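You operate a simulated robot arm through the tools that you are given. There is no shell and no other tool. Be economical: measure what you need, move in short steps, check, and stop when the job is done.

Carry out the task below with a simulated two-armed robot. There is one attempt and no reset: what you move stays moved.

Task
Set the beam dial to CELL, take a reference, then scan ring 29 under the white lid.
Fine: ring on its seat; shut the lid before you scan. Where these are worked on the way, their far stop is far enough and under half their travel is too little: white lid.
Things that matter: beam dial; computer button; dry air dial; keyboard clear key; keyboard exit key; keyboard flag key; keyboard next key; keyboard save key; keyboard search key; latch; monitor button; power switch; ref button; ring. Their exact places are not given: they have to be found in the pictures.

Only the result counts: the job must be done as asked and must still hold three seconds after the hand-in. Knocking over, shifting, dropping, spilling or breaking anything else fails it. Lids that push on must go on centred and level and be pressed home; caps that screw on are set level and turned clockwise until they are tight.

Robot
Two 6-joint arms with two-finger parallel grippers on one trunk, on a base that drives. Base frame: it is fixed to the floor where the robot stands at the start and does not move with it; the origin is under the middle of the robot, x ahead of it, y to its left, z up. Units: m, degrees, N and s.
The left shoulder is at the start at [-0.043, 0.177, 0.877], the right one opposite. With the tool pointing down near the work surface each hand reaches from about 0.24 to 0.76 m from the robot's upright axis, wherever it stands, measured 20 degrees to its own side. Places, roughly: beam dial [0.5, 0, 1]; computer button [0.8, -1.8, 0.4]; dry air dial [0.6, -0.7, 1]; keyboard clear key [1, -1.7, 0.8]; keyboard exit key [1, -1.7, 0.8]; keyboard flag key [1, -1.7, 0.8]; keyboard next key [0.9, -1.7, 0.8]; keyboard save key [1, -1.7, 0.8]; keyboard search key [1, -1.7, 0.8]; latch [0.4, -0.3, 0.9]; monitor button [1.3, -1.7, 0.9]; power switch [0.4, -0.5, 0.8]; ref button [0.5, -0.5, 1]; ring seat under the lid [0.7, -0.4, 0.9]; scan button [0.5, -0.6, 1]; scans dial [0.7, 0, 1]. Payload 1.57 kg a hand.
The TCP of each hand is the grasp point between the finger pads, 0.03 m short of the fingertips. In the tool frame z runs along the fingers and y along their closing line. Largest opening 0.08 m; finger width 0.017, thickness 0.012; the body of the gripper, 0.04 by 0.082 m, starts 0.08 m behind the TCP.
Orientation is that of the tool frame in the base frame, as a unit quaternion [x, y, z, w]. With the fingers straight down and closing along the base's y, the tool's x points along the base's -x, its y along +y and its z along -z.

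Tools
- The arms move only by the tool play_rows. It takes "left_targets", "right_targets" or both (then of equal length, played together; a hand with none holds still); each is a list of rows, each an object of numbers (a shift or turn left out is 0, a gripper value left out holds the last): "tx", "ty", "tz": the shift along the tool's x, y, z in m; "rx", "ry", "rz": the turn, a rotation vector about the tool's x, y, z in degrees; "fingers": the gripper command, from -1 (shut) to 1 (fully open), values between in proportion. In form: [{"tx": .., "ty": .., "tz": .., "rx": .., "ry": .., "rz": .., "fingers": ..}, ...]. A call has 1 to 10 rows; each row shifts and turns the commanded pose from where the row before left it, along the tool's axes as they then stand. Each row takes 0.2 s and may step no farther than 0.05 m and 8.6 degrees from the row before; otherwise, or with a gripper value out of range, the whole call is refused. A pose out of reach is approached as far as the arm can. The call stops where the force on the tool passes 70 N (or 10 N more than at its start, if that is more) or the arm is blocked; 0.2 s more then pass. The fingers move at their own pace (about 0.072 m/s each) and stop on an object; they squeeze with about 20 N. The grip force told is the motor's: it shows also when the fingers shut on nothing. Time passes only in rows, and 0.2 s behind the last, so rows that do not move let the fingers close. It gives the time, the measured TCP pose, the force on the tool (base axes), the opening and the grip force at its end, in the units of the frame above (readings bear some noise), with the torque about the TCP (base axes, N m) and any sound that the robot's microphone picked up.
- Cameras (640 x 400 px; columns grow to the right, rows downward): "scene" is now at [0.0378, -0.0305, 1.614]; the picture's right is [-0.36, -0.93, 0.00], its down [-0.58, 0.22, -0.78] and it looks along [0.73, -0.28, -0.63] (base axes); focal length 273 px, centre (320, 200). "left" rides on the left gripper at [0.072, 0.007, -0.122] in its tool frame; the picture's right is [-0.09, 1.00, 0.00], its down [-0.84, -0.08, -0.54] and it looks along [-0.54, -0.05, 0.84] (tool axes); focal length 238 px, centre (320, 200). "right" rides on the right gripper at [0.072, -0.007, -0.122] in its tool frame; the picture's right is [0.09, 1.00, 0.00], its down [-0.84, 0.08, -0.54] and it looks along [-0.54, 0.05, 0.84] (tool axes); focal length 238 px, centre (320, 200).
- camera(camera): a new picture of that camera. No time passes.
- raise_lower(by): slides the trunk up (or, below 0, down) by that many m; the arms and the scene camera ride with it, the base frame stays. It gives what a move gives, with no picture.
- roll_base(legs): drives the robot by 1 to 6 legs, each [ahead, left, turn to the left] in m, m and degrees, along the robot's own axes; the way and the turn of a leg run together, so that a leg with both is an arc; at most 1.5 m and 180 degrees a leg. The arms and the cameras ride along, it lands a little off, and it stops where it bumps. It gives what a move gives.
- turn_head(pan, tilt): turns the head with the scene camera to pan (to the left, within 143 degrees either way) and tilt (down, from -29 to 69), counted from straight ahead of the robot. It gives what a move gives.
- measure_at(camera, pixels): for up to 12 pixels [column, row] of the newest picture of that camera ("zoom" is the newest enlarged one), the place [x, y, z] in the base frame of the surface seen there, good to about 0.002 m. No time passes.
- zoom(camera, box): a new picture of the part [left, top, right, bottom] of that camera's present view, enlarged. No time passes.
- job_done(): hands the job in; it is judged then, once.

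Work in short steps. Measure before you move; look again where a grasp or a placing could have gone wrong, and mend it. You have 80 turns and 78 pictures in all, those below and enlarged ones among them. Open the grippers and draw the arms clear of the work before you hand the job in, unless the task says otherwise; then end with one line.

The tools are called after "Call:" as name(argument=value, ...) on one line, values as JSON. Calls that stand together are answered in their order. play_rows: Moves the arms, as the interface text tells. Its arguments: {"type":"object","properties":{"left_targets":{"type":"array","items":{"type":"object","properties":{"tx":{"type":"number"},"ty":{"type":"number"},"tz":{"type":"number"},"rx":{"type":"number"},"ry":{"type":"number"},"rz":{"type":"number"},"fingers":{"type":"number"}}}},"right_targets":{"type":"array","items":{"type":"object","properties":{"tx":{"type":"number"},"ty":{"type":"number"},"tz":{"type":"number"},"rx":{"type":"number"},"ry":{"type":"number"},"rz":{"type":"number"},"fingers":{"type":"number"}}}}},"required":[]} The other tools are called the same way: raise_lower (by) slides the trunk up or down; roll_base (legs) drives the base; turn_head (pan, tilt) turns the head that bears the scene camera; camera (camera) takes a picture; measure_at (camera, pixels) gives the place of the surface under pixels of a picture; zoom (camera, box) takes an enlarged picture of a part of a camera's view; job_done () hands the job in.

At the start:

```text
time: 0.0
left_eef_pos: [0.2823, -0.0446, 1.3868]
left_tool_rot: [0.001, 1.0, 0.0, 0.0]
left_contact_force: [0.9, 0.4, 0.4]
left_torque: [-0.02, 0.02, -0.01]
left_grip_width: 0.08
left_gripper_force: 0.1
right_eef_pos: [0.2648, -0.318, 1.3943]
right_tool_rot: [0.001, 1.0, 0.0, 0.0]
right_contact_force: [-0.4, 0.5, 0.1]
right_torque: [0.03, 0.0, -0.02]
right_grip_width: 0.0801
right_gripper_force: 0.2
trunk travel left (down, up): [-0.317, 0.011]
robot x, y, heading: [0.0032, 0.002, -0.1]
head pan, tilt: [-21.0, 38.7]
```

scene: 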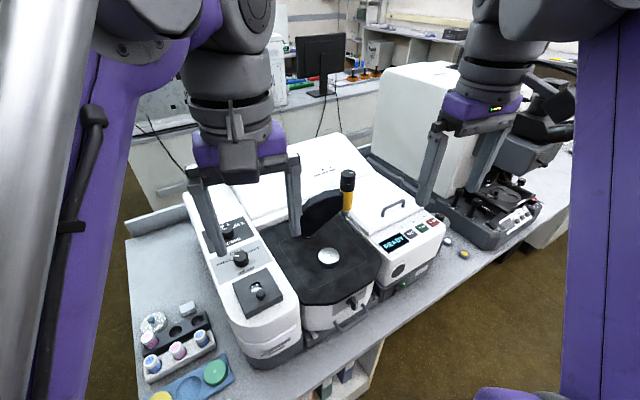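
right: 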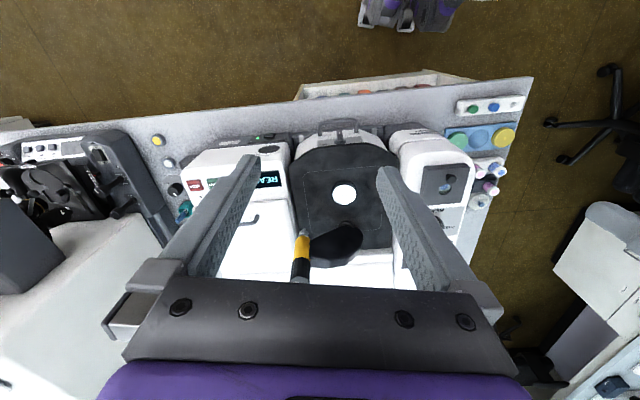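
left: 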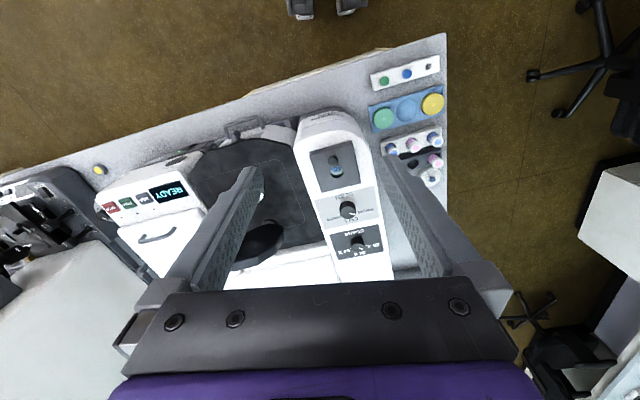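

The instrument lies in the middle of the scene; dials on the left block near (228,230)-(258,290), buttons near (420,230), seat near (328,257). I zoom in for details.

Call:
zoom(camera="scene", box=[120, 180, 320, 400])

Call:
zoom(camera="scene", box=[260, 150, 480, 340])

Call:
zoom(camera="left", box=[300, 40, 460, 280])

```text
1.82 times, centred on (220, 290) of scene
```

zoom: 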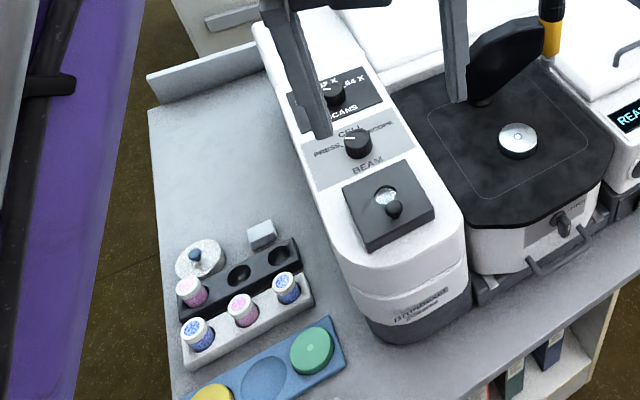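

```text
2.11 times, centred on (370, 245) of scene
```

zoom: 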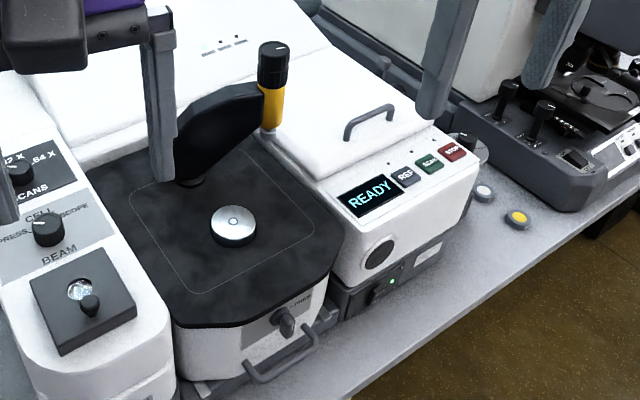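

```text
1.67 times, centred on (380, 160) of left
```

zoom: 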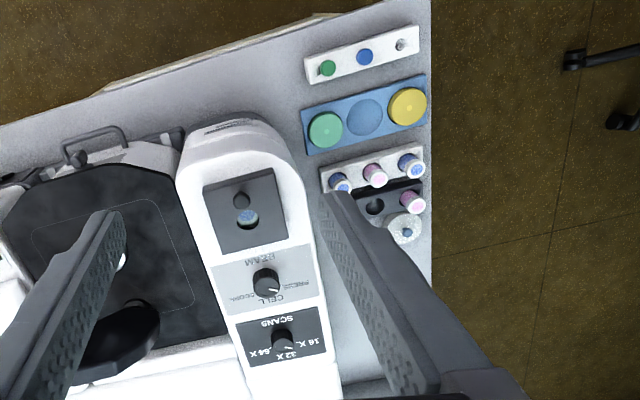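

Now closer looks at the bench-left items, the lid and display, and measurements of key points.

Call:
zoom(camera="scene", box=[130, 290, 240, 400])

Call:
zoom(camera="left", box=[360, 40, 450, 220])

Call:
zoom(camera="scene", box=[360, 185, 480, 295])

Call:
measure_at(camera="scene", pixels=[[241, 257], [227, 231], [256, 290], [328, 256], [347, 175], [392, 208], [394, 243], [408, 233], [420, 228], [433, 222], [404, 281], [360, 302]])

```text
3.64 times, centred on (185, 345) of scene
```

zoom: 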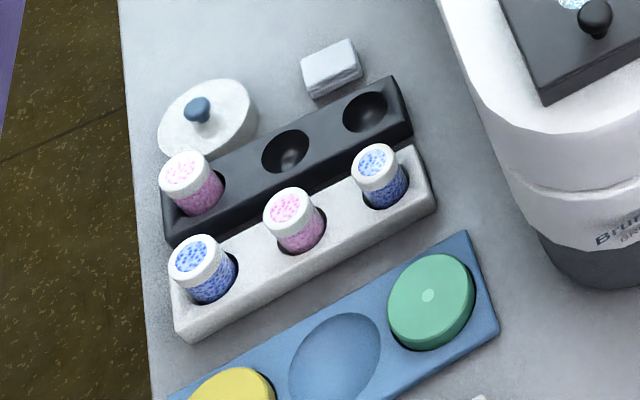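

```text
2.22 times, centred on (405, 130) of left
```

zoom: 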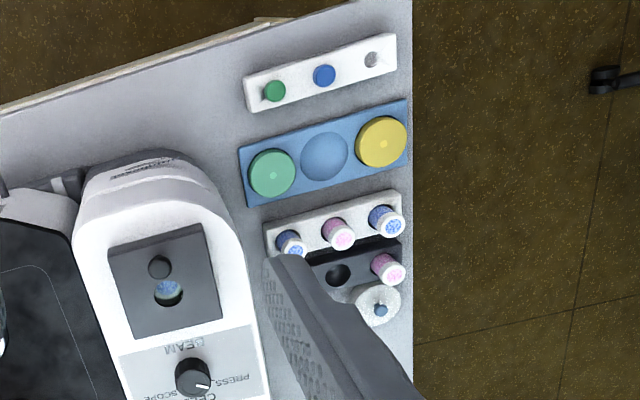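

```text
3.64 times, centred on (420, 240) of scene
```

zoom: 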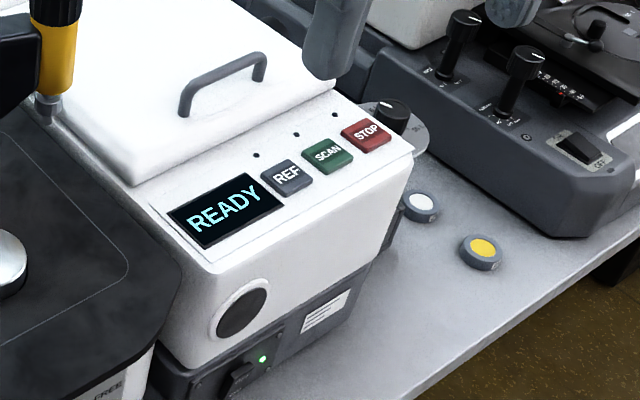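

```text
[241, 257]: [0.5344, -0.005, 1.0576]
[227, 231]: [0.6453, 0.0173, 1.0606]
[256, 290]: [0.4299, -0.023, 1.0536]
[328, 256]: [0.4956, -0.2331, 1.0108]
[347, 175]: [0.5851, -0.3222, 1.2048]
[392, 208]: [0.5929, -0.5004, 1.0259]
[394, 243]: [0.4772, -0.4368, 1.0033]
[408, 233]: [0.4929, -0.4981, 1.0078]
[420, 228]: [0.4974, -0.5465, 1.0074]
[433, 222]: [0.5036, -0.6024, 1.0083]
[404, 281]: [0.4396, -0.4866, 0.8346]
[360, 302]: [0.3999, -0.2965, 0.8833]
```

Two ring-like pieces lie on the bench right of the instrument, around scene (447,240) and (464,254). I look closely at them.

Call:
zoom(camera="scene", box=[435, 225, 485, 265])

Call:
zoom(camera="right", box=[130, 120, 220, 220])

Call:
measure_at(camera="scene", pixels=[[447, 240], [464, 254], [464, 259], [445, 215], [480, 262], [385, 214], [404, 201], [380, 168], [280, 184], [354, 236], [446, 213], [300, 150]])

```text
10.00 times, centred on (460, 245) of scene
```

zoom: 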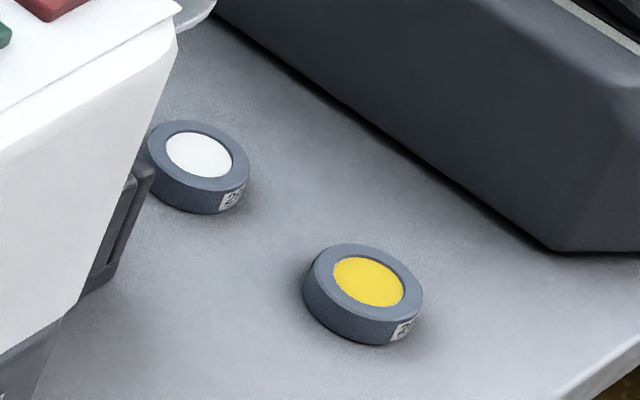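

```text
4.00 times, centred on (175, 170) of right
```

zoom: 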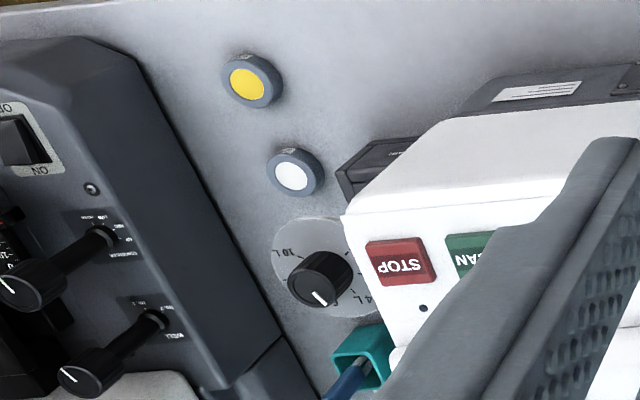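

```text
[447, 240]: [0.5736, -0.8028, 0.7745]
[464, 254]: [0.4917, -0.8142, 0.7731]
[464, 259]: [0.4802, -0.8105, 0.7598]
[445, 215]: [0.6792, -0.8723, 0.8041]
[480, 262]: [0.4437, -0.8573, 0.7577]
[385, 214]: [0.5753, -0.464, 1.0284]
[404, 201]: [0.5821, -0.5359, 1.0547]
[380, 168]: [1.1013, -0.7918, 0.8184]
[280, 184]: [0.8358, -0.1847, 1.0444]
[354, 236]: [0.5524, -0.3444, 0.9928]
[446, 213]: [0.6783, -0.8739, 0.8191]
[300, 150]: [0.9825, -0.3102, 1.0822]
```

Next, close looks at the beam dial from both cameras, with measurements of its pointer and labels.

Call:
zoom(camera="scene", box=[210, 235, 270, 275])

Call:
zoom(camera="left", box=[310, 180, 400, 260])

```text
10.00 times, centred on (240, 255) of scene
```

zoom: 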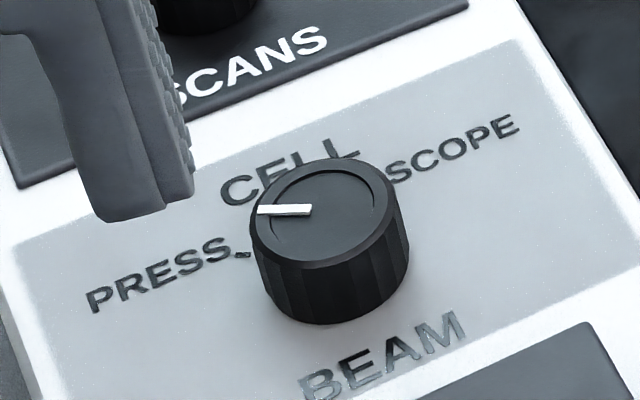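

```text
5.00 times, centred on (355, 220) of left
```

zoom: 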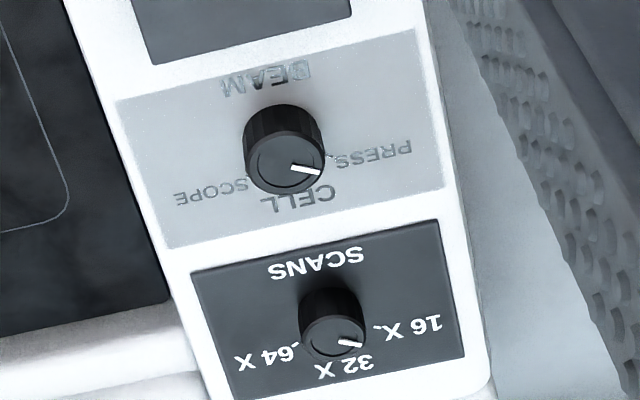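

I measure the dial's knob, pointer tip, labels and panel plane on this newest zoom.

Call:
measure_at(camera="zoom", pixels=[[285, 166], [316, 172], [295, 167], [248, 165], [322, 165], [285, 192], [328, 156], [247, 188], [305, 200], [265, 80], [150, 210], [420, 130]])

```text
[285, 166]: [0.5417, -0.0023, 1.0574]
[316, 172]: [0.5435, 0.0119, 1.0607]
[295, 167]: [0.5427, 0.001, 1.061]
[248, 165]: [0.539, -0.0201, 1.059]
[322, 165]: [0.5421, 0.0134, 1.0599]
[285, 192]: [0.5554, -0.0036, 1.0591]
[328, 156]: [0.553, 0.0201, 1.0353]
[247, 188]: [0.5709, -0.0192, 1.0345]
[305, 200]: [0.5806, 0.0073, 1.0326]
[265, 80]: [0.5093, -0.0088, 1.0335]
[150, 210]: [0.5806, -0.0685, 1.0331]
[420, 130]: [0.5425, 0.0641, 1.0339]
```

Knob axis is about (0.539, -0.0035), top z 1.060, panel z 1.034, pointer near PRESS (~70° left of ahead). I move the left hand above it and pre-turn it.

Call:
play_rows(left_targets=[{"tx": -0.0428, "ty": 0.00685, "tz": 0.02, "fingers": 1}, {"tx": -0.0428, "ty": 0.00685, "tz": 0.02}, {"tx": -0.0428, "ty": 0.00685, "tz": 0.02}, {"tx": -0.0428, "ty": 0.00685, "tz": 0.02}, {"tx": -0.0428, "ty": 0.00685, "tz": 0.02}, {"tx": -0.0428, "ty": 0.00685, "tz": 0.02}, {"rz": -8}, {"rz": -8}, {"rz": -8}, {"rz": -8}])

Call:
camera(camera="left")

```text
time: 2.2
left_eef_pos: [0.5269, 0.0001, 1.2549]
left_tool_rot: [-0.277, 0.961, 0.0, 0.0]
left_contact_force: [-0.5, 0.4, 0.1]
left_torque: [-0.02, 0.01, 0.01]
left_grip_width: 0.0799
left_gripper_force: 0.2
left hand out of reach, approached as far as the arm can: row 6
right_eef_pos: [0.2656, -0.3184, 1.3946]
right_tool_rot: [-0.001, 1.0, 0.0, 0.001]
right_contact_force: [-0.1, -0.3, 0.1]
right_torque: [0.01, 0.05, 0.02]
right_grip_width: 0.08
right_gripper_force: 0.0
trunk travel left (down, up): [-0.317, 0.011]
robot x, y, heading: [0.0021, -0.0002, 0.1]
head pan, tilt: [-21.0, 38.7]
```

```text
64 pictures are left
```

left: 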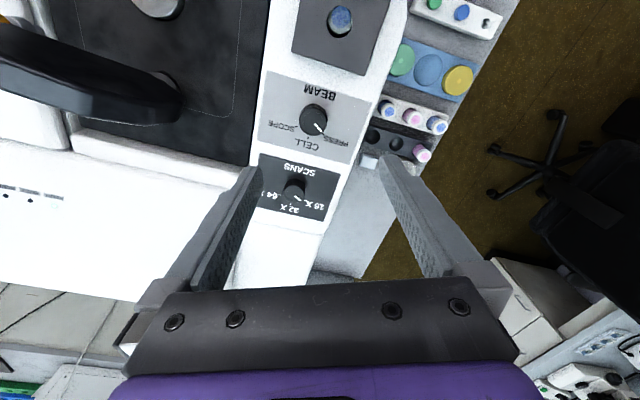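

The arm stopped slightly short in x. I zoom on the dial to refine its centre and pointer.

Call:
zoom(camera="left", box=[270, 75, 360, 165])

```text
4.44 times, centred on (315, 120) of left
```

zoom: 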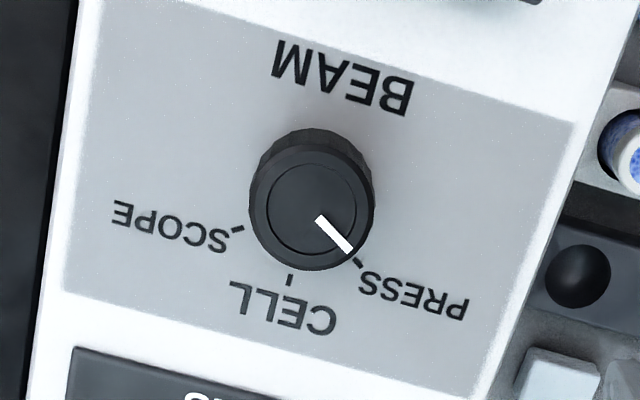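

Call:
measure_at(camera="zoom", pixels=[[312, 207], [350, 250], [320, 219], [289, 280], [237, 229], [359, 263], [267, 207], [358, 207], [312, 253], [312, 163]])

```text
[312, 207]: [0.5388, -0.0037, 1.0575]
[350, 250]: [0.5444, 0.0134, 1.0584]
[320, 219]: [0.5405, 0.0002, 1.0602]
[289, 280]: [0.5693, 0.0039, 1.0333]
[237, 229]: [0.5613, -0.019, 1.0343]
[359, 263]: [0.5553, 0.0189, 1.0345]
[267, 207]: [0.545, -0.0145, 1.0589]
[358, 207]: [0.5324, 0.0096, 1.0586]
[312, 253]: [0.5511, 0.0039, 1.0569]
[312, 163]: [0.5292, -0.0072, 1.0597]
```

Knob centre ≈ (0.5395, -0.002); ticks PRESS 53°, CELL ≈ 8–11°, SCOPE -37°. I descend straight to z≈1.11 and read the pose.

Call:
play_rows(left_targets=[{"tz": 0.036}, {"tz": 0.036}, {"tz": 0.036}, {"tz": 0.036}, {}])

```text
time: 3.4
left_eef_pos: [0.5246, -0.0003, 1.107]
left_tool_rot: [-0.276, 0.961, 0.001, 0.0]
left_contact_force: [0.1, -0.1, -0.3]
left_torque: [-0.02, 0.0, -0.01]
left_grip_width: 0.08
left_gripper_force: 0.0
right_eef_pos: [0.2643, -0.3178, 1.396]
right_tool_rot: [0.0, 1.0, 0.001, 0.0]
right_contact_force: [0.5, -0.3, -1.0]
right_torque: [-0.01, -0.04, 0.01]
right_grip_width: 0.0797
right_gripper_force: 0.0
trunk travel left (down, up): [-0.317, 0.011]
robot x, y, heading: [0.0017, -0.0012, -0.2]
head pan, tilt: [-21.0, 38.7]
```

I shift over the knob axis and go down to z≈1.068, then close the fingers on the knob.

Call:
play_rows(left_targets=[{"tx": -0.0116, "ty": -0.0095}, {"tz": 0.02}, {"tz": 0.019}, {}, {"fingers": -1}, {}, {}, {}])

Call:
zoom(camera="left", box=[220, 60, 420, 260])

```text
time: 5.2
left_eef_pos: [0.543, -0.003, 1.0707]
left_tool_rot: [-0.276, 0.961, -0.001, 0.0]
left_contact_force: [6.7, -9.0, 3.6]
left_torque: [-0.07, 0.09, 0.01]
left_grip_width: 0.0375
left_gripper_force: 43.4
right_eef_pos: [0.2658, -0.3195, 1.3959]
right_tool_rot: [-0.001, 1.0, 0.001, 0.0]
right_contact_force: [-0.6, -0.2, -0.1]
right_torque: [-0.03, 0.02, 0.01]
right_grip_width: 0.0798
right_gripper_force: 0.0
trunk travel left (down, up): [-0.317, 0.011]
robot x, y, heading: [0.002, -0.0009, 0.2]
head pan, tilt: [-21.0, 38.7]
```

```text
2.00 times, centred on (320, 160) of left
```

zoom: 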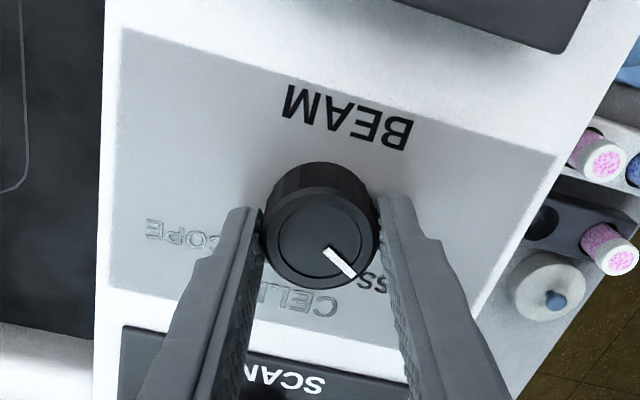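

Knob is well gripped (0.0375 m). I turn clockwise 45° and look.

Call:
play_rows(left_targets=[{"rz": 7.5}, {"rz": 7.5}, {"rz": 7.5}, {"rz": 7.5}, {"rz": 7.5}, {"rz": 7.5}, {}])

Call:
zoom(camera="left", box=[220, 60, 420, 260])

```text
time: 6.8
left_eef_pos: [0.5414, -0.0033, 1.0702]
left_tool_rot: [0.115, 0.993, 0.0, -0.002]
left_contact_force: [-10.6, -13.7, -30.9]
left_torque: [-0.86, -0.06, -0.01]
left_grip_width: 0.0373
left_gripper_force: 43.7
right_eef_pos: [0.2661, -0.3201, 1.3953]
right_tool_rot: [0.0, 1.0, 0.0, -0.001]
right_contact_force: [0.1, -0.6, -0.4]
right_torque: [-0.01, 0.01, 0.01]
right_grip_width: 0.0801
right_gripper_force: 0.1
trunk travel left (down, up): [-0.317, 0.011]
robot x, y, heading: [-0.0041, -0.0019, 0.4]
head pan, tilt: [-21.0, 38.7]
```

```text
2.00 times, centred on (320, 160) of left
```

zoom: 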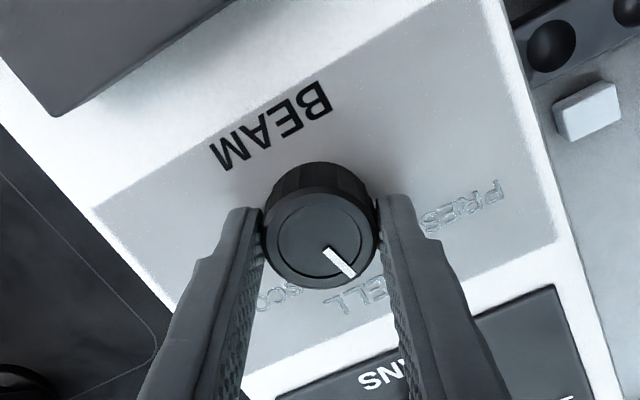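

The pointer still seems ~17° short of CELL (pointer direction vs BEAM→CELL line). I turn 16° more, then open and rise to check.

Call:
play_rows(left_targets=[{"rz": 8}, {"rz": 8}, {}, {"fingers": 1}, {}, {}, {"tz": -0.04}, {"tz": -0.04}, {"tz": -0.04}, {}])

Call:
zoom(camera="left", box=[250, 60, 370, 180])

```text
time: 9.0
left_eef_pos: [0.5412, 0.0024, 1.1894]
left_tool_rot: [0.251, 0.968, 0.0, -0.001]
left_contact_force: [0.1, -0.5, 1.0]
left_torque: [0.01, 0.01, 0.02]
left_grip_width: 0.08
left_gripper_force: 0.1
right_eef_pos: [0.2646, -0.3183, 1.3962]
right_tool_rot: [0.001, 1.0, 0.0, 0.0]
right_contact_force: [0.2, 0.4, -1.0]
right_torque: [0.02, 0.0, -0.05]
right_grip_width: 0.0798
right_gripper_force: 0.1
trunk travel left (down, up): [-0.317, 0.011]
robot x, y, heading: [-0.0035, -0.0006, -0.1]
head pan, tilt: [-21.0, 38.7]
```

```text
3.33 times, centred on (310, 120) of left
```

zoom: 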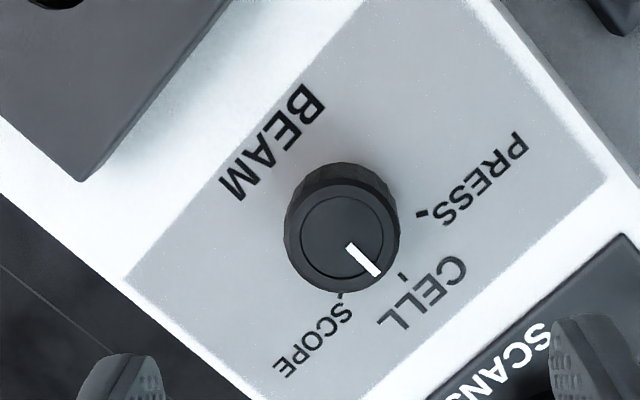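

The pointer appears now parallel to the line from knob base to the CELL tick (404,273). I verify by measuring.

Call:
measure_at(camera="zoom", pixels=[[376, 273], [349, 247], [404, 275], [421, 213], [340, 296], [302, 240], [388, 240], [345, 283], [345, 197]])

```text
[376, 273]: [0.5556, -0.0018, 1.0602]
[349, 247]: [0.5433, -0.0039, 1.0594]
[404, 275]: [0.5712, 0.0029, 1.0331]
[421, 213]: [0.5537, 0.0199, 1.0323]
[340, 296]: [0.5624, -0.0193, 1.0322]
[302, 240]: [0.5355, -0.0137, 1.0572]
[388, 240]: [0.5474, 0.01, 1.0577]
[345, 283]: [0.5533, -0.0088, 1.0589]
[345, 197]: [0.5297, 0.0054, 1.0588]
```

Pointer is at ≈9.7° vs CELL tick 9° – dial set. Now I retreat the left hand and bring the right hand, fingers shut, over REF at (0.493,-0.498).

Call:
play_rows(left_targets=[{"tz": -0.04, "rz": -7.3}, {"tz": -0.04, "rz": -7.3}, {"tz": -0.03, "rz": -7.3}, {"rz": -7.3}, {"tx": 0.045, "ty": 0.015}, {"tx": 0.045, "ty": 0.015}, {"tx": 0.045, "ty": 0.015}, {"tx": 0.045, "ty": 0.015}, {}, {}], right_targets=[{"ty": -0.035, "fingers": -1}, {"ty": -0.035}, {"ty": -0.035}, {"ty": -0.035, "tx": -0.02}, {"ty": -0.03, "tx": -0.03}, {"tx": -0.04, "tz": 0.02}, {"tx": -0.045, "tz": 0.02}, {"tx": -0.045, "tz": 0.02}, {"tx": -0.045, "tz": 0.02}, {}])

Call:
camera(camera="right")

```text
time: 11.2
left_eef_pos: [0.3305, 0.0688, 1.2723]
left_tool_rot: [-0.002, 1.0, 0.0, 0.0]
left_contact_force: [1.0, 0.1, 0.6]
left_torque: [0.0, -0.02, 0.0]
left_grip_width: 0.0802
left_gripper_force: 0.0
left hand out of reach, approached as far as the arm can: row 2, 3
right_eef_pos: [0.4647, -0.4686, 1.2683]
right_tool_rot: [0.0, 1.0, -0.001, 0.0]
right_contact_force: [0.1, -0.7, -0.6]
right_torque: [0.0, -0.04, -0.01]
right_grip_width: 0.0001
right_gripper_force: 20.6
right hand out of reach, approached as far as the arm can: row 4, 5, 7, 8, 9
trunk travel left (down, up): [-0.317, 0.011]
robot x, y, heading: [-0.003, -0.002, -0.2]
head pan, tilt: [-21.0, 38.7]
```

```text
59 pictures are left
```

right: 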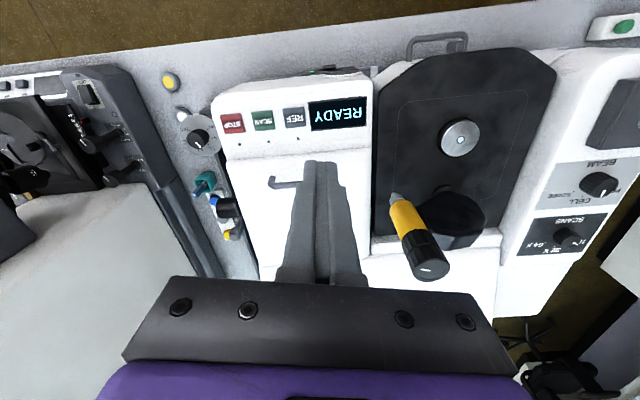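

Reach is marginal here, so I pull the right hand back and strafe the base right by 0.40 m to face the compartment, then look.

Call:
play_rows(right_targets=[{"tx": 0.045, "tz": -0.01}, {"tx": 0.045, "tz": -0.01}, {"tx": 0.045, "tz": -0.01}, {"tx": 0.02}], left_targets=[{}, {}, {}, {}])

Call:
roll_base(legs=[[0, -0.4, 0]])

Call:
camera(camera="scene")

```text
time: 12.2
left_eef_pos: [0.331, 0.0679, 1.2718]
left_tool_rot: [-0.002, 1.0, 0.001, 0.0]
left_contact_force: [0.0, 0.4, 0.6]
left_torque: [-0.02, -0.02, -0.01]
left_grip_width: 0.0801
left_gripper_force: 0.1
right_eef_pos: [0.3075, -0.4673, 1.3009]
right_tool_rot: [0.0, 1.0, 0.0, 0.0]
right_contact_force: [0.1, 0.2, 0.4]
right_torque: [-0.04, -0.03, 0.02]
right_grip_width: 0.0001
right_gripper_force: 20.4
trunk travel left (down, up): [-0.317, 0.011]
robot x, y, heading: [-0.0001, -0.0026, 0.1]
head pan, tilt: [-21.0, 38.7]
```

```text
time: 16.2
left_eef_pos: [0.3311, -0.3231, 1.2725]
left_tool_rot: [0.0, 1.0, -0.001, 0.0]
left_contact_force: [-0.6, 0.3, 0.4]
left_torque: [0.02, -0.01, -0.01]
left_grip_width: 0.0799
left_gripper_force: 0.0
right_eef_pos: [0.3054, -0.8586, 1.3006]
right_tool_rot: [0.002, 1.0, 0.0, 0.0]
right_contact_force: [-0.7, 0.1, -0.5]
right_torque: [0.01, -0.04, 0.0]
right_grip_width: 0.0
right_gripper_force: 20.4
trunk travel left (down, up): [-0.317, 0.011]
robot x, y, heading: [0.0007, -0.392, -0.1]
head pan, tilt: [-21.0, 38.7]
```

```text
58 pictures are left
```

scene: 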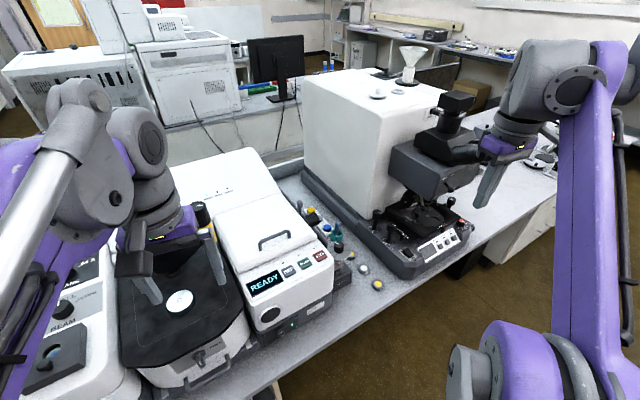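

The rings are now at (364,269) and (378,285) and the lid near (270,215). I zoom on both.

Call:
zoom(camera="scene", box=[345, 255, 395, 295])

Call:
zoom(camera="scene", box=[200, 190, 340, 300])

Call:
measure_at(camera="zoom", pixels=[[398, 370], [470, 325], [540, 300], [270, 240], [330, 210], [410, 180], [430, 225], [385, 330], [440, 335], [405, 405], [100, 60], [560, 235]])

```text
10.00 times, centred on (370, 275) of scene
```

zoom: 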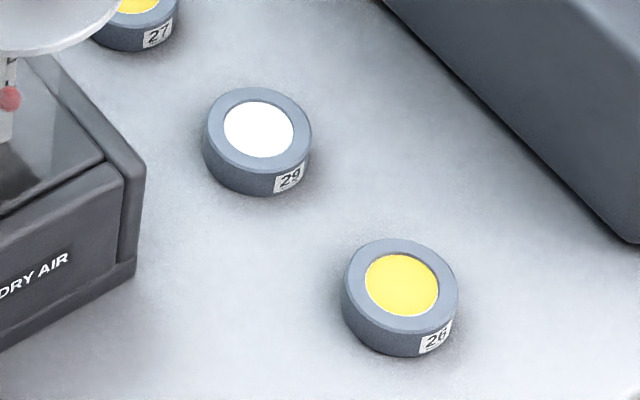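

```text
3.64 times, centred on (270, 245) of scene
```

zoom: 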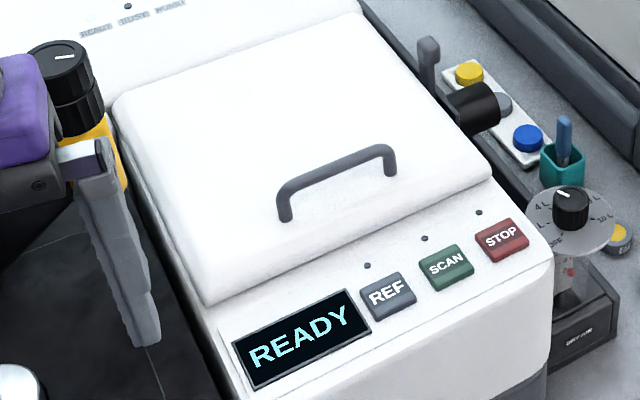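

```text
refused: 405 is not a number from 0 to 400
```

Ring 29 is the white one (26 and 27 are yellow). I measure buttons, lid and handle on the newest zoom.

Call:
measure_at(camera="zoom", pixels=[[388, 296], [446, 267], [502, 240], [285, 218], [390, 170], [345, 152], [335, 165], [210, 300], [490, 175], [120, 100], [340, 15], [330, 200]])

Call:
measure_at(camera="scene", pixels=[[366, 267], [364, 264], [367, 271], [364, 274], [378, 283]])

```text
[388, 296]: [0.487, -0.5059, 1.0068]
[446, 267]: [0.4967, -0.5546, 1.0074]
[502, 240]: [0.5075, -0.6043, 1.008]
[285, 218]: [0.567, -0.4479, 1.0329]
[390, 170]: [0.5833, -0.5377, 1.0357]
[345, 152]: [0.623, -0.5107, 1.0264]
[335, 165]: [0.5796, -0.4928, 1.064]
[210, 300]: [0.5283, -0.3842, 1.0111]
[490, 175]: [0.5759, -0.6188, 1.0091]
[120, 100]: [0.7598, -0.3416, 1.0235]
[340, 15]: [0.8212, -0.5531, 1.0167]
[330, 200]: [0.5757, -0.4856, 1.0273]
```

```text
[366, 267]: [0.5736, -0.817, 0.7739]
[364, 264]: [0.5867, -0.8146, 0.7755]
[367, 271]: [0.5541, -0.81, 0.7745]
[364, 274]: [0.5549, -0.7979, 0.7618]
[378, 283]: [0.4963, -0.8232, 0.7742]
```

I send the right hand (fingers shut) to above REF at z≈1.09 while moving the left hand aside.

Call:
play_rows(right_targets=[{"tx": -0.0184, "ty": 0.0353, "tz": 0.021}, {"tx": -0.0184, "ty": 0.0353, "tz": 0.021}, {"tx": -0.0184, "ty": 0.0353, "tz": 0.021}, {"tx": -0.0184, "ty": 0.0353, "tz": 0.021}, {"tx": -0.0184, "ty": 0.0353, "tz": 0.021}, {"tx": -0.0184, "ty": 0.0353, "tz": 0.021}, {"tx": -0.0184, "ty": 0.0353, "tz": 0.021}, {"tx": -0.0184, "ty": 0.0353, "tz": 0.021}, {"tx": -0.0184, "ty": 0.0353, "tz": 0.021}, {"tx": -0.0184, "ty": 0.0353, "tz": 0.021}], left_targets=[{"ty": 0.03}, {"ty": 0.03}, {"ty": 0.03}, {"ty": 0.03}, {"ty": 0.03}, {"ty": 0.03}, {}, {}, {}, {}])

Call:
camera(camera="right")

```text
time: 18.4
left_eef_pos: [0.332, -0.1447, 1.2713]
left_tool_rot: [0.0, 1.0, 0.0, 0.0]
left_contact_force: [0.6, 0.6, 0.6]
left_torque: [-0.04, 0.03, -0.01]
left_grip_width: 0.0801
left_gripper_force: 0.0
right_eef_pos: [0.4907, -0.5084, 1.0888]
right_tool_rot: [0.002, 1.0, 0.0, 0.0]
right_contact_force: [0.0, 0.5, 0.7]
right_torque: [-0.02, 0.03, 0.04]
right_grip_width: 0.0
right_gripper_force: 20.4
trunk travel left (down, up): [-0.317, 0.011]
robot x, y, heading: [-0.0007, -0.3914, -0.3]
head pan, tilt: [-21.0, 38.7]
```

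```text
55 pictures are left
```

right: 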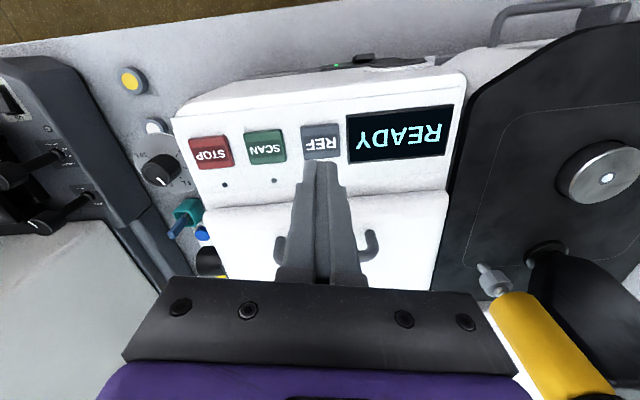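

Fingertips hover over REF at (321,140). I confirm its place, then press.

Call:
measure_at(camera="right", pixels=[[321, 142], [305, 130], [337, 130], [308, 157], [264, 146]])

Call:
play_rows(right_targets=[{"tz": 0.025}, {"tz": 0.02}, {"tz": 0.007}, {"tz": 0.003}, {"tz": 0.003}, {}])

Call:
camera(camera="right")

```text
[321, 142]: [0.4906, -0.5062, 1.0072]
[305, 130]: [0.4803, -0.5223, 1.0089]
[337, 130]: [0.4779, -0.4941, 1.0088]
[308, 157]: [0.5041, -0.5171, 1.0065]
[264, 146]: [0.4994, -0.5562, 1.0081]
```

```text
time: 19.8
left_eef_pos: [0.3305, -0.1445, 1.2714]
left_tool_rot: [0.0, 1.0, 0.0, 0.0]
left_contact_force: [0.4, 0.3, 0.2]
left_torque: [0.02, 0.01, 0.0]
left_grip_width: 0.0801
left_gripper_force: 0.0
right_eef_pos: [0.4904, -0.508, 1.0324]
right_tool_rot: [0.002, 1.0, 0.0, 0.001]
right_contact_force: [-0.4, -4.2, 9.7]
right_torque: [-0.11, 0.05, -0.02]
right_grip_width: 0.0002
right_gripper_force: 20.1
trunk travel left (down, up): [-0.317, 0.011]
robot x, y, heading: [-0.0009, -0.3952, -0.2]
head pan, tilt: [-21.0, 38.7]
heard: click
```

```text
54 pictures are left
```

right: 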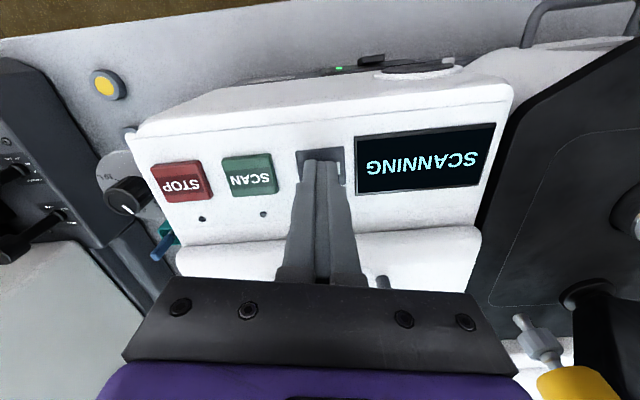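

Click heard and display says SCANNING. I rise and let time pass, then read the display.

Call:
play_rows(right_targets=[{"tz": -0.03}, {"tz": -0.04}, {"tz": -0.04}, {}, {}, {}, {}, {}, {}, {}])

Call:
camera(camera="right")

```text
time: 22.0
left_eef_pos: [0.331, -0.1459, 1.2714]
left_tool_rot: [0.0, 1.0, 0.0, 0.0]
left_contact_force: [0.2, -0.2, -0.4]
left_torque: [-0.01, -0.01, 0.0]
left_grip_width: 0.08
left_gripper_force: 0.0
right_eef_pos: [0.4948, -0.5061, 1.145]
right_tool_rot: [0.001, 1.0, 0.0, 0.0]
right_contact_force: [-0.3, 0.3, -0.5]
right_torque: [0.0, 0.01, 0.03]
right_grip_width: 0.0002
right_gripper_force: 19.8
trunk travel left (down, up): [-0.317, 0.011]
robot x, y, heading: [0.0015, -0.3915, -0.4]
head pan, tilt: [-21.0, 38.7]
```

```text
53 pictures are left
```

right: 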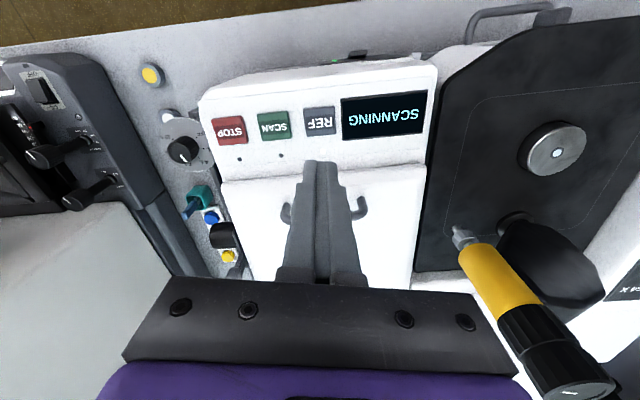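

Still SCANNING; while waiting I open the right fingers and yaw the hand 100° counter-clockwise so that it can close across the lid handle (bar from (0.567,-0.448) to (0.583,-0.538)), camera on the side away from the press tower.

Call:
play_rows(right_targets=[{"rz": -8.4, "tz": -0.03}, {"rz": -8.4}, {"rz": -8.4}, {"rz": -8.4}, {"rz": -8.4}, {"rz": -8.4}, {"rz": -8.4}, {"rz": -8.4}, {"rz": -8.4}, {"rz": -8.4}])

Call:
play_rows(right_targets=[{"rz": -8, "fingers": 1}, {"rz": -8}, {}, {}, {}, {}])

Call:
camera(camera="right")

Call:
camera(camera="scene")

```text
time: 24.2
left_eef_pos: [0.33, -0.1452, 1.2713]
left_tool_rot: [0.0, 1.0, 0.0, 0.0]
left_contact_force: [1.2, -0.4, 0.7]
left_torque: [0.03, -0.01, -0.03]
left_grip_width: 0.08
left_gripper_force: 0.1
right_eef_pos: [0.4909, -0.5064, 1.1729]
right_tool_rot: [-0.669, 0.743, 0.0, 0.0]
right_contact_force: [0.8, -0.2, 0.3]
right_torque: [0.01, -0.02, 0.0]
right_grip_width: 0.0
right_gripper_force: 20.0
trunk travel left (down, up): [-0.317, 0.011]
robot x, y, heading: [-0.0022, -0.392, -0.3]
head pan, tilt: [-21.0, 38.7]
```

```text
time: 25.6
left_eef_pos: [0.33, -0.1454, 1.2712]
left_tool_rot: [0.0, 1.0, 0.0, 0.0]
left_contact_force: [0.3, -0.4, 0.0]
left_torque: [-0.02, 0.02, 0.03]
left_grip_width: 0.08
left_gripper_force: 0.0
right_eef_pos: [0.4894, -0.5059, 1.1722]
right_tool_rot: [0.765, -0.644, 0.0, 0.001]
right_contact_force: [0.2, 0.5, -0.9]
right_torque: [-0.01, 0.01, 0.01]
right_grip_width: 0.08
right_gripper_force: 0.0
trunk travel left (down, up): [-0.317, 0.011]
robot x, y, heading: [-0.0034, -0.3901, 0.1]
head pan, tilt: [-21.0, 38.7]
```

```text
52 pictures are left
```

right: 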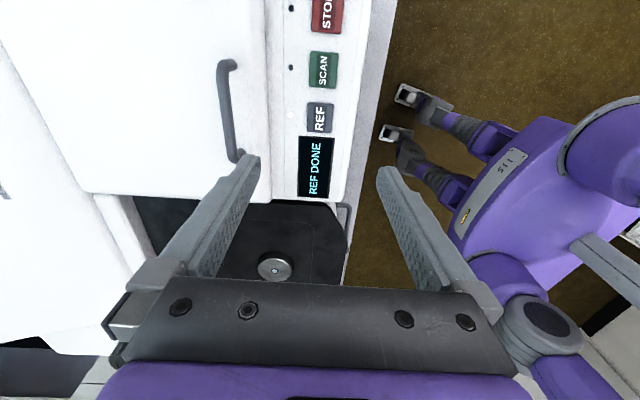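

```text
51 pictures are left
```

scene: 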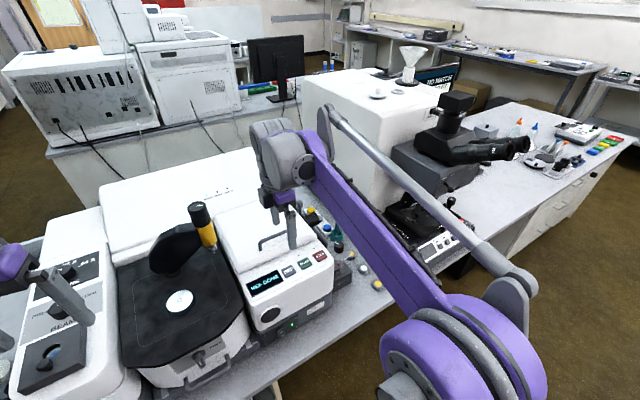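

REF DONE shows. Now I measure the handle bar in the right picture (bar from about (222,75) to (232,150)).

Call:
measure_at(camera="right", pixels=[[222, 75], [225, 95], [227, 110], [229, 125], [231, 142], [236, 157], [200, 110], [245, 110], [268, 110], [150, 100], [100, 190], [160, 225]])

Call:
zoom(camera="right", box=[200, 40, 280, 180])

```text
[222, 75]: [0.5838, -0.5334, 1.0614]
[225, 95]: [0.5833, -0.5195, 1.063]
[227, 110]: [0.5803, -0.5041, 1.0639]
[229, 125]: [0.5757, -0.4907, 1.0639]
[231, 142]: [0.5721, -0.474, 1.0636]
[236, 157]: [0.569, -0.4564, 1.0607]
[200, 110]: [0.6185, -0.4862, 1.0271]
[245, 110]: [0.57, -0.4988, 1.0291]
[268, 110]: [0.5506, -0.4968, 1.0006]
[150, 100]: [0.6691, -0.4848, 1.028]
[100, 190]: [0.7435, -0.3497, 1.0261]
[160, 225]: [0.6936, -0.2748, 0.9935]
```

```text
2.86 times, centred on (240, 110) of right
```

zoom: 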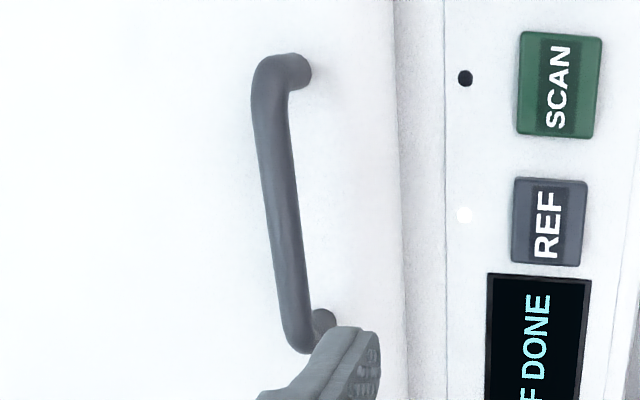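

The bar lies at (0.578,-0.497), top z 1.064, lid surface 1.028. I move over it, lower to z≈1.066 and close.

Call:
play_rows(right_targets=[{"tx": 0.003, "ty": -0.0444}, {"tx": 0.003, "ty": -0.0444}, {"tz": 0.035}, {"tz": 0.035}, {"tz": 0.02}, {"tz": 0.016}, {}, {"fingers": -1}, {}, {}])

Call:
camera(camera="right")

```text
time: 27.8
left_eef_pos: [0.3312, -0.1449, 1.2706]
left_tool_rot: [-0.001, 1.0, -0.001, 0.0]
left_contact_force: [0.8, 1.1, 0.4]
left_torque: [0.01, 0.0, 0.03]
left_grip_width: 0.08
left_gripper_force: 0.0
right_eef_pos: [0.5806, -0.4988, 1.0661]
right_tool_rot: [0.765, -0.644, 0.0, -0.001]
right_contact_force: [8.3, 0.6, 3.2]
right_torque: [0.04, -0.03, 0.37]
right_grip_width: 0.0105
right_gripper_force: 26.6
trunk travel left (down, up): [-0.317, 0.011]
robot x, y, heading: [-0.0002, -0.3913, -0.3]
head pan, tilt: [-21.0, 38.7]
```

```text
49 pictures are left
```

right: 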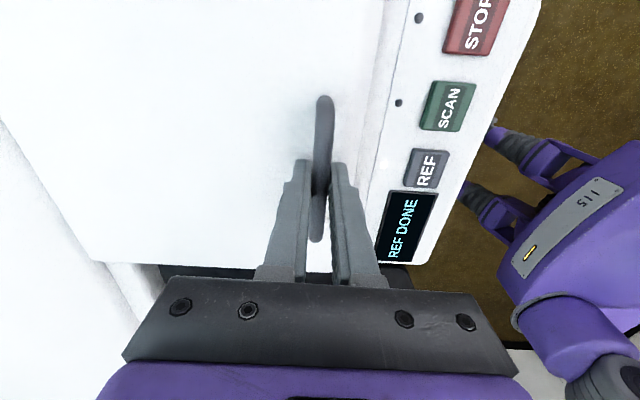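

The bar is gripped (0.0105). To carry the lid open over its rear hinge I need reach; I check how much room the base has before the table by measuring the robot's base front and the table edge.

Call:
measure_at(camera="right", pixels=[[500, 135], [520, 150], [475, 185], [600, 200], [540, 240], [520, 30], [460, 120], [620, 380]])

Call:
measure_at(camera="scene", pixels=[[200, 400], [250, 385], [300, 343], [380, 300], [255, 398], [440, 390], [230, 178], [265, 195], [318, 200]])

```text
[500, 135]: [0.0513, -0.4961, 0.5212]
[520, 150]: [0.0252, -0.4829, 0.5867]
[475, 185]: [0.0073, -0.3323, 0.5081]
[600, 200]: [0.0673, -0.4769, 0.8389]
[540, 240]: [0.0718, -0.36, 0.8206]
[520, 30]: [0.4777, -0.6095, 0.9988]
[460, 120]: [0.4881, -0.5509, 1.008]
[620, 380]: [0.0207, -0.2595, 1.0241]
```

```text
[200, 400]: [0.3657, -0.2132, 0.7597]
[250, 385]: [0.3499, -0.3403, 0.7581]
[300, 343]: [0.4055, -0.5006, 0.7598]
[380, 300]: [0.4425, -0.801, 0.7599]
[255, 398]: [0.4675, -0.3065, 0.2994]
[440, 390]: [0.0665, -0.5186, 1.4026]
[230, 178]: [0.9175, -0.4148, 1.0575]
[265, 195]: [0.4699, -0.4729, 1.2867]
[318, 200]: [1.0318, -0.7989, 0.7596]
```

There is space (table edge ≈0.33, trunk front ≈0.07). I release the bar, rise, and drive 0.12 m ahead.

Call:
play_rows(right_targets=[{"fingers": 1}, {}, {}, {"tz": -0.04}, {"tz": -0.04}, {"tz": -0.04}])

Call:
roll_base(legs=[[0.12, 0, 0]])

Call:
camera(camera="scene")

```text
time: 29.2
left_eef_pos: [0.33, -0.1453, 1.2711]
left_tool_rot: [0.0, 1.0, 0.0, 0.001]
left_contact_force: [-1.0, 0.0, 0.6]
left_torque: [0.01, 0.02, 0.01]
left_grip_width: 0.0802
left_gripper_force: 0.1
right_eef_pos: [0.5809, -0.4958, 1.1865]
right_tool_rot: [0.766, -0.643, 0.001, 0.0]
right_contact_force: [-0.1, -0.1, 0.3]
right_torque: [0.01, -0.01, 0.01]
right_grip_width: 0.0803
right_gripper_force: 0.1
trunk travel left (down, up): [-0.317, 0.011]
robot x, y, heading: [-0.0008, -0.3887, -0.1]
head pan, tilt: [-21.0, 38.7]
```

```text
time: 30.4
left_eef_pos: [0.4513, -0.146, 1.2716]
left_tool_rot: [0.001, 1.0, 0.0, 0.0]
left_contact_force: [-0.9, 0.1, 0.3]
left_torque: [-0.01, 0.0, 0.01]
left_grip_width: 0.0801
left_gripper_force: 0.0
right_eef_pos: [0.7009, -0.4973, 1.1862]
right_tool_rot: [0.764, -0.645, 0.0, 0.001]
right_contact_force: [0.3, 0.6, 0.0]
right_torque: [-0.02, 0.02, -0.04]
right_grip_width: 0.0801
right_gripper_force: 0.1
trunk travel left (down, up): [-0.317, 0.011]
robot x, y, heading: [0.1216, -0.3934, -0.4]
head pan, tilt: [-21.0, 38.7]
```

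```text
48 pictures are left
```

scene: 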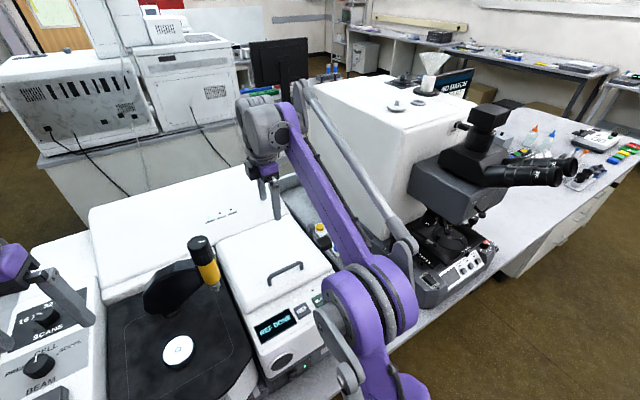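

I return over the bar and grip it a bit higher (TCP z≈1.077) so the lid can turn under the fingertips.

Call:
play_rows(right_targets=[{"tx": -0.007, "ty": 0.0402}, {"tx": -0.007, "ty": 0.0402}, {"tx": -0.007, "ty": 0.0402}, {"tz": 0.04}, {"tz": 0.04}, {"tz": 0.029}, {}, {"fingers": -1}, {}, {}])

```text
time: 32.6
left_eef_pos: [0.4519, -0.1465, 1.2713]
left_tool_rot: [0.001, 1.0, -0.001, 0.0]
left_contact_force: [-0.1, -0.4, 0.2]
left_torque: [0.01, 0.01, 0.0]
left_grip_width: 0.0803
left_gripper_force: 0.1
right_eef_pos: [0.5806, -0.4987, 1.0775]
right_tool_rot: [0.765, -0.644, 0.001, 0.001]
right_contact_force: [-1.5, -0.8, -2.5]
right_torque: [0.04, 0.03, 0.38]
right_grip_width: 0.0108
right_gripper_force: 25.9
trunk travel left (down, up): [-0.317, 0.011]
robot x, y, heading: [0.1181, -0.3903, -0.2]
head pan, tilt: [-21.0, 38.7]
```

Gripped. I lift the lid along an estimated arc (hinge ≈0.195 m behind the bar) by ~20° and check forces.

Call:
play_rows(right_targets=[{"ty": -0.0044, "tz": -0.0168}, {"ty": -0.0061, "tz": -0.0164}, {"ty": -0.0072, "tz": -0.0158}, {"ty": -0.0088, "tz": -0.0151}, {}])

Call:
camera(camera="scene")

```text
time: 33.8
left_eef_pos: [0.4476, -0.1479, 1.2739]
left_tool_rot: [0.001, 1.0, 0.0, 0.002]
left_contact_force: [1.0, -0.4, 0.6]
left_torque: [0.01, 0.01, 0.01]
left_grip_width: 0.0802
left_gripper_force: 0.1
right_eef_pos: [0.598, -0.4945, 1.1425]
right_tool_rot: [0.764, -0.645, 0.0, 0.0]
right_contact_force: [-29.0, -6.2, 9.5]
right_torque: [-0.27, 0.63, 0.38]
right_grip_width: 0.0109
right_gripper_force: 27.6
trunk travel left (down, up): [-0.317, 0.011]
robot x, y, heading: [0.1232, -0.3901, -0.6]
head pan, tilt: [-21.0, 38.7]
```

```text
47 pictures are left
```

scene: 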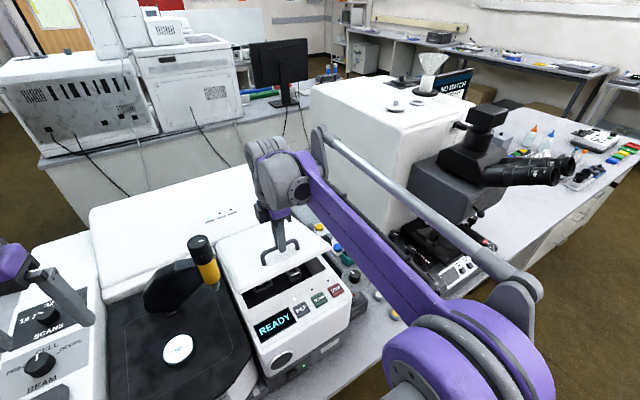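

The lid opens; the backward force (29 N) shows the hinge radius is larger (~0.25 m). I continue with the corrected arc.

Call:
play_rows(right_targets=[{"ty": -0.0006, "tz": -0.0194}, {"ty": -0.0112, "tz": -0.019}, {"ty": -0.0128, "tz": -0.0179}, {}])

```text
time: 34.8
left_eef_pos: [0.4546, -0.1463, 1.2709]
left_tool_rot: [0.001, 1.0, 0.0, -0.001]
left_contact_force: [0.5, 0.2, 0.6]
left_torque: [0.01, 0.0, 0.01]
left_grip_width: 0.08
left_gripper_force: 0.1
right_eef_pos: [0.633, -0.4883, 1.1968]
right_tool_rot: [0.764, -0.645, 0.0, 0.0]
right_contact_force: [11.1, 1.4, -14.3]
right_torque: [-0.2, -0.33, 0.32]
right_grip_width: 0.011
right_gripper_force: 28.6
trunk travel left (down, up): [-0.317, 0.011]
robot x, y, heading: [0.1173, -0.3882, -0.3]
head pan, tilt: [-21.0, 38.7]
```

Forces are moderate; refitted radius ≈0.238. I continue four steps on the arc.

Call:
play_rows(right_targets=[{"ty": -0.0155, "tz": -0.014}, {"ty": -0.0154, "tz": -0.0139}, {"ty": -0.0166, "tz": -0.0125}, {"ty": -0.0177, "tz": -0.011}, {}])

Call:
camera(camera="scene")

```text
time: 36.0
left_eef_pos: [0.4522, -0.146, 1.2705]
left_tool_rot: [0.001, 1.0, 0.001, -0.001]
left_contact_force: [0.8, -0.3, 0.7]
left_torque: [-0.02, -0.01, 0.03]
left_grip_width: 0.08
left_gripper_force: 0.1
right_eef_pos: [0.6841, -0.4774, 1.2403]
right_tool_rot: [0.764, -0.645, 0.0, 0.001]
right_contact_force: [0.9, 4.0, -8.0]
right_torque: [0.25, 0.05, 0.22]
right_grip_width: 0.0109
right_gripper_force: 28.7
right hand out of reach, approached as far as the arm can: row 4
trunk travel left (down, up): [-0.317, 0.011]
robot x, y, heading: [0.1226, -0.3891, -0.2]
head pan, tilt: [-21.0, 38.7]
```

```text
46 pictures are left
```

scene: 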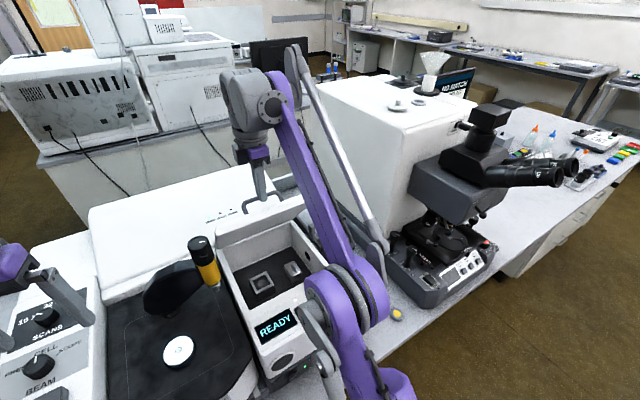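

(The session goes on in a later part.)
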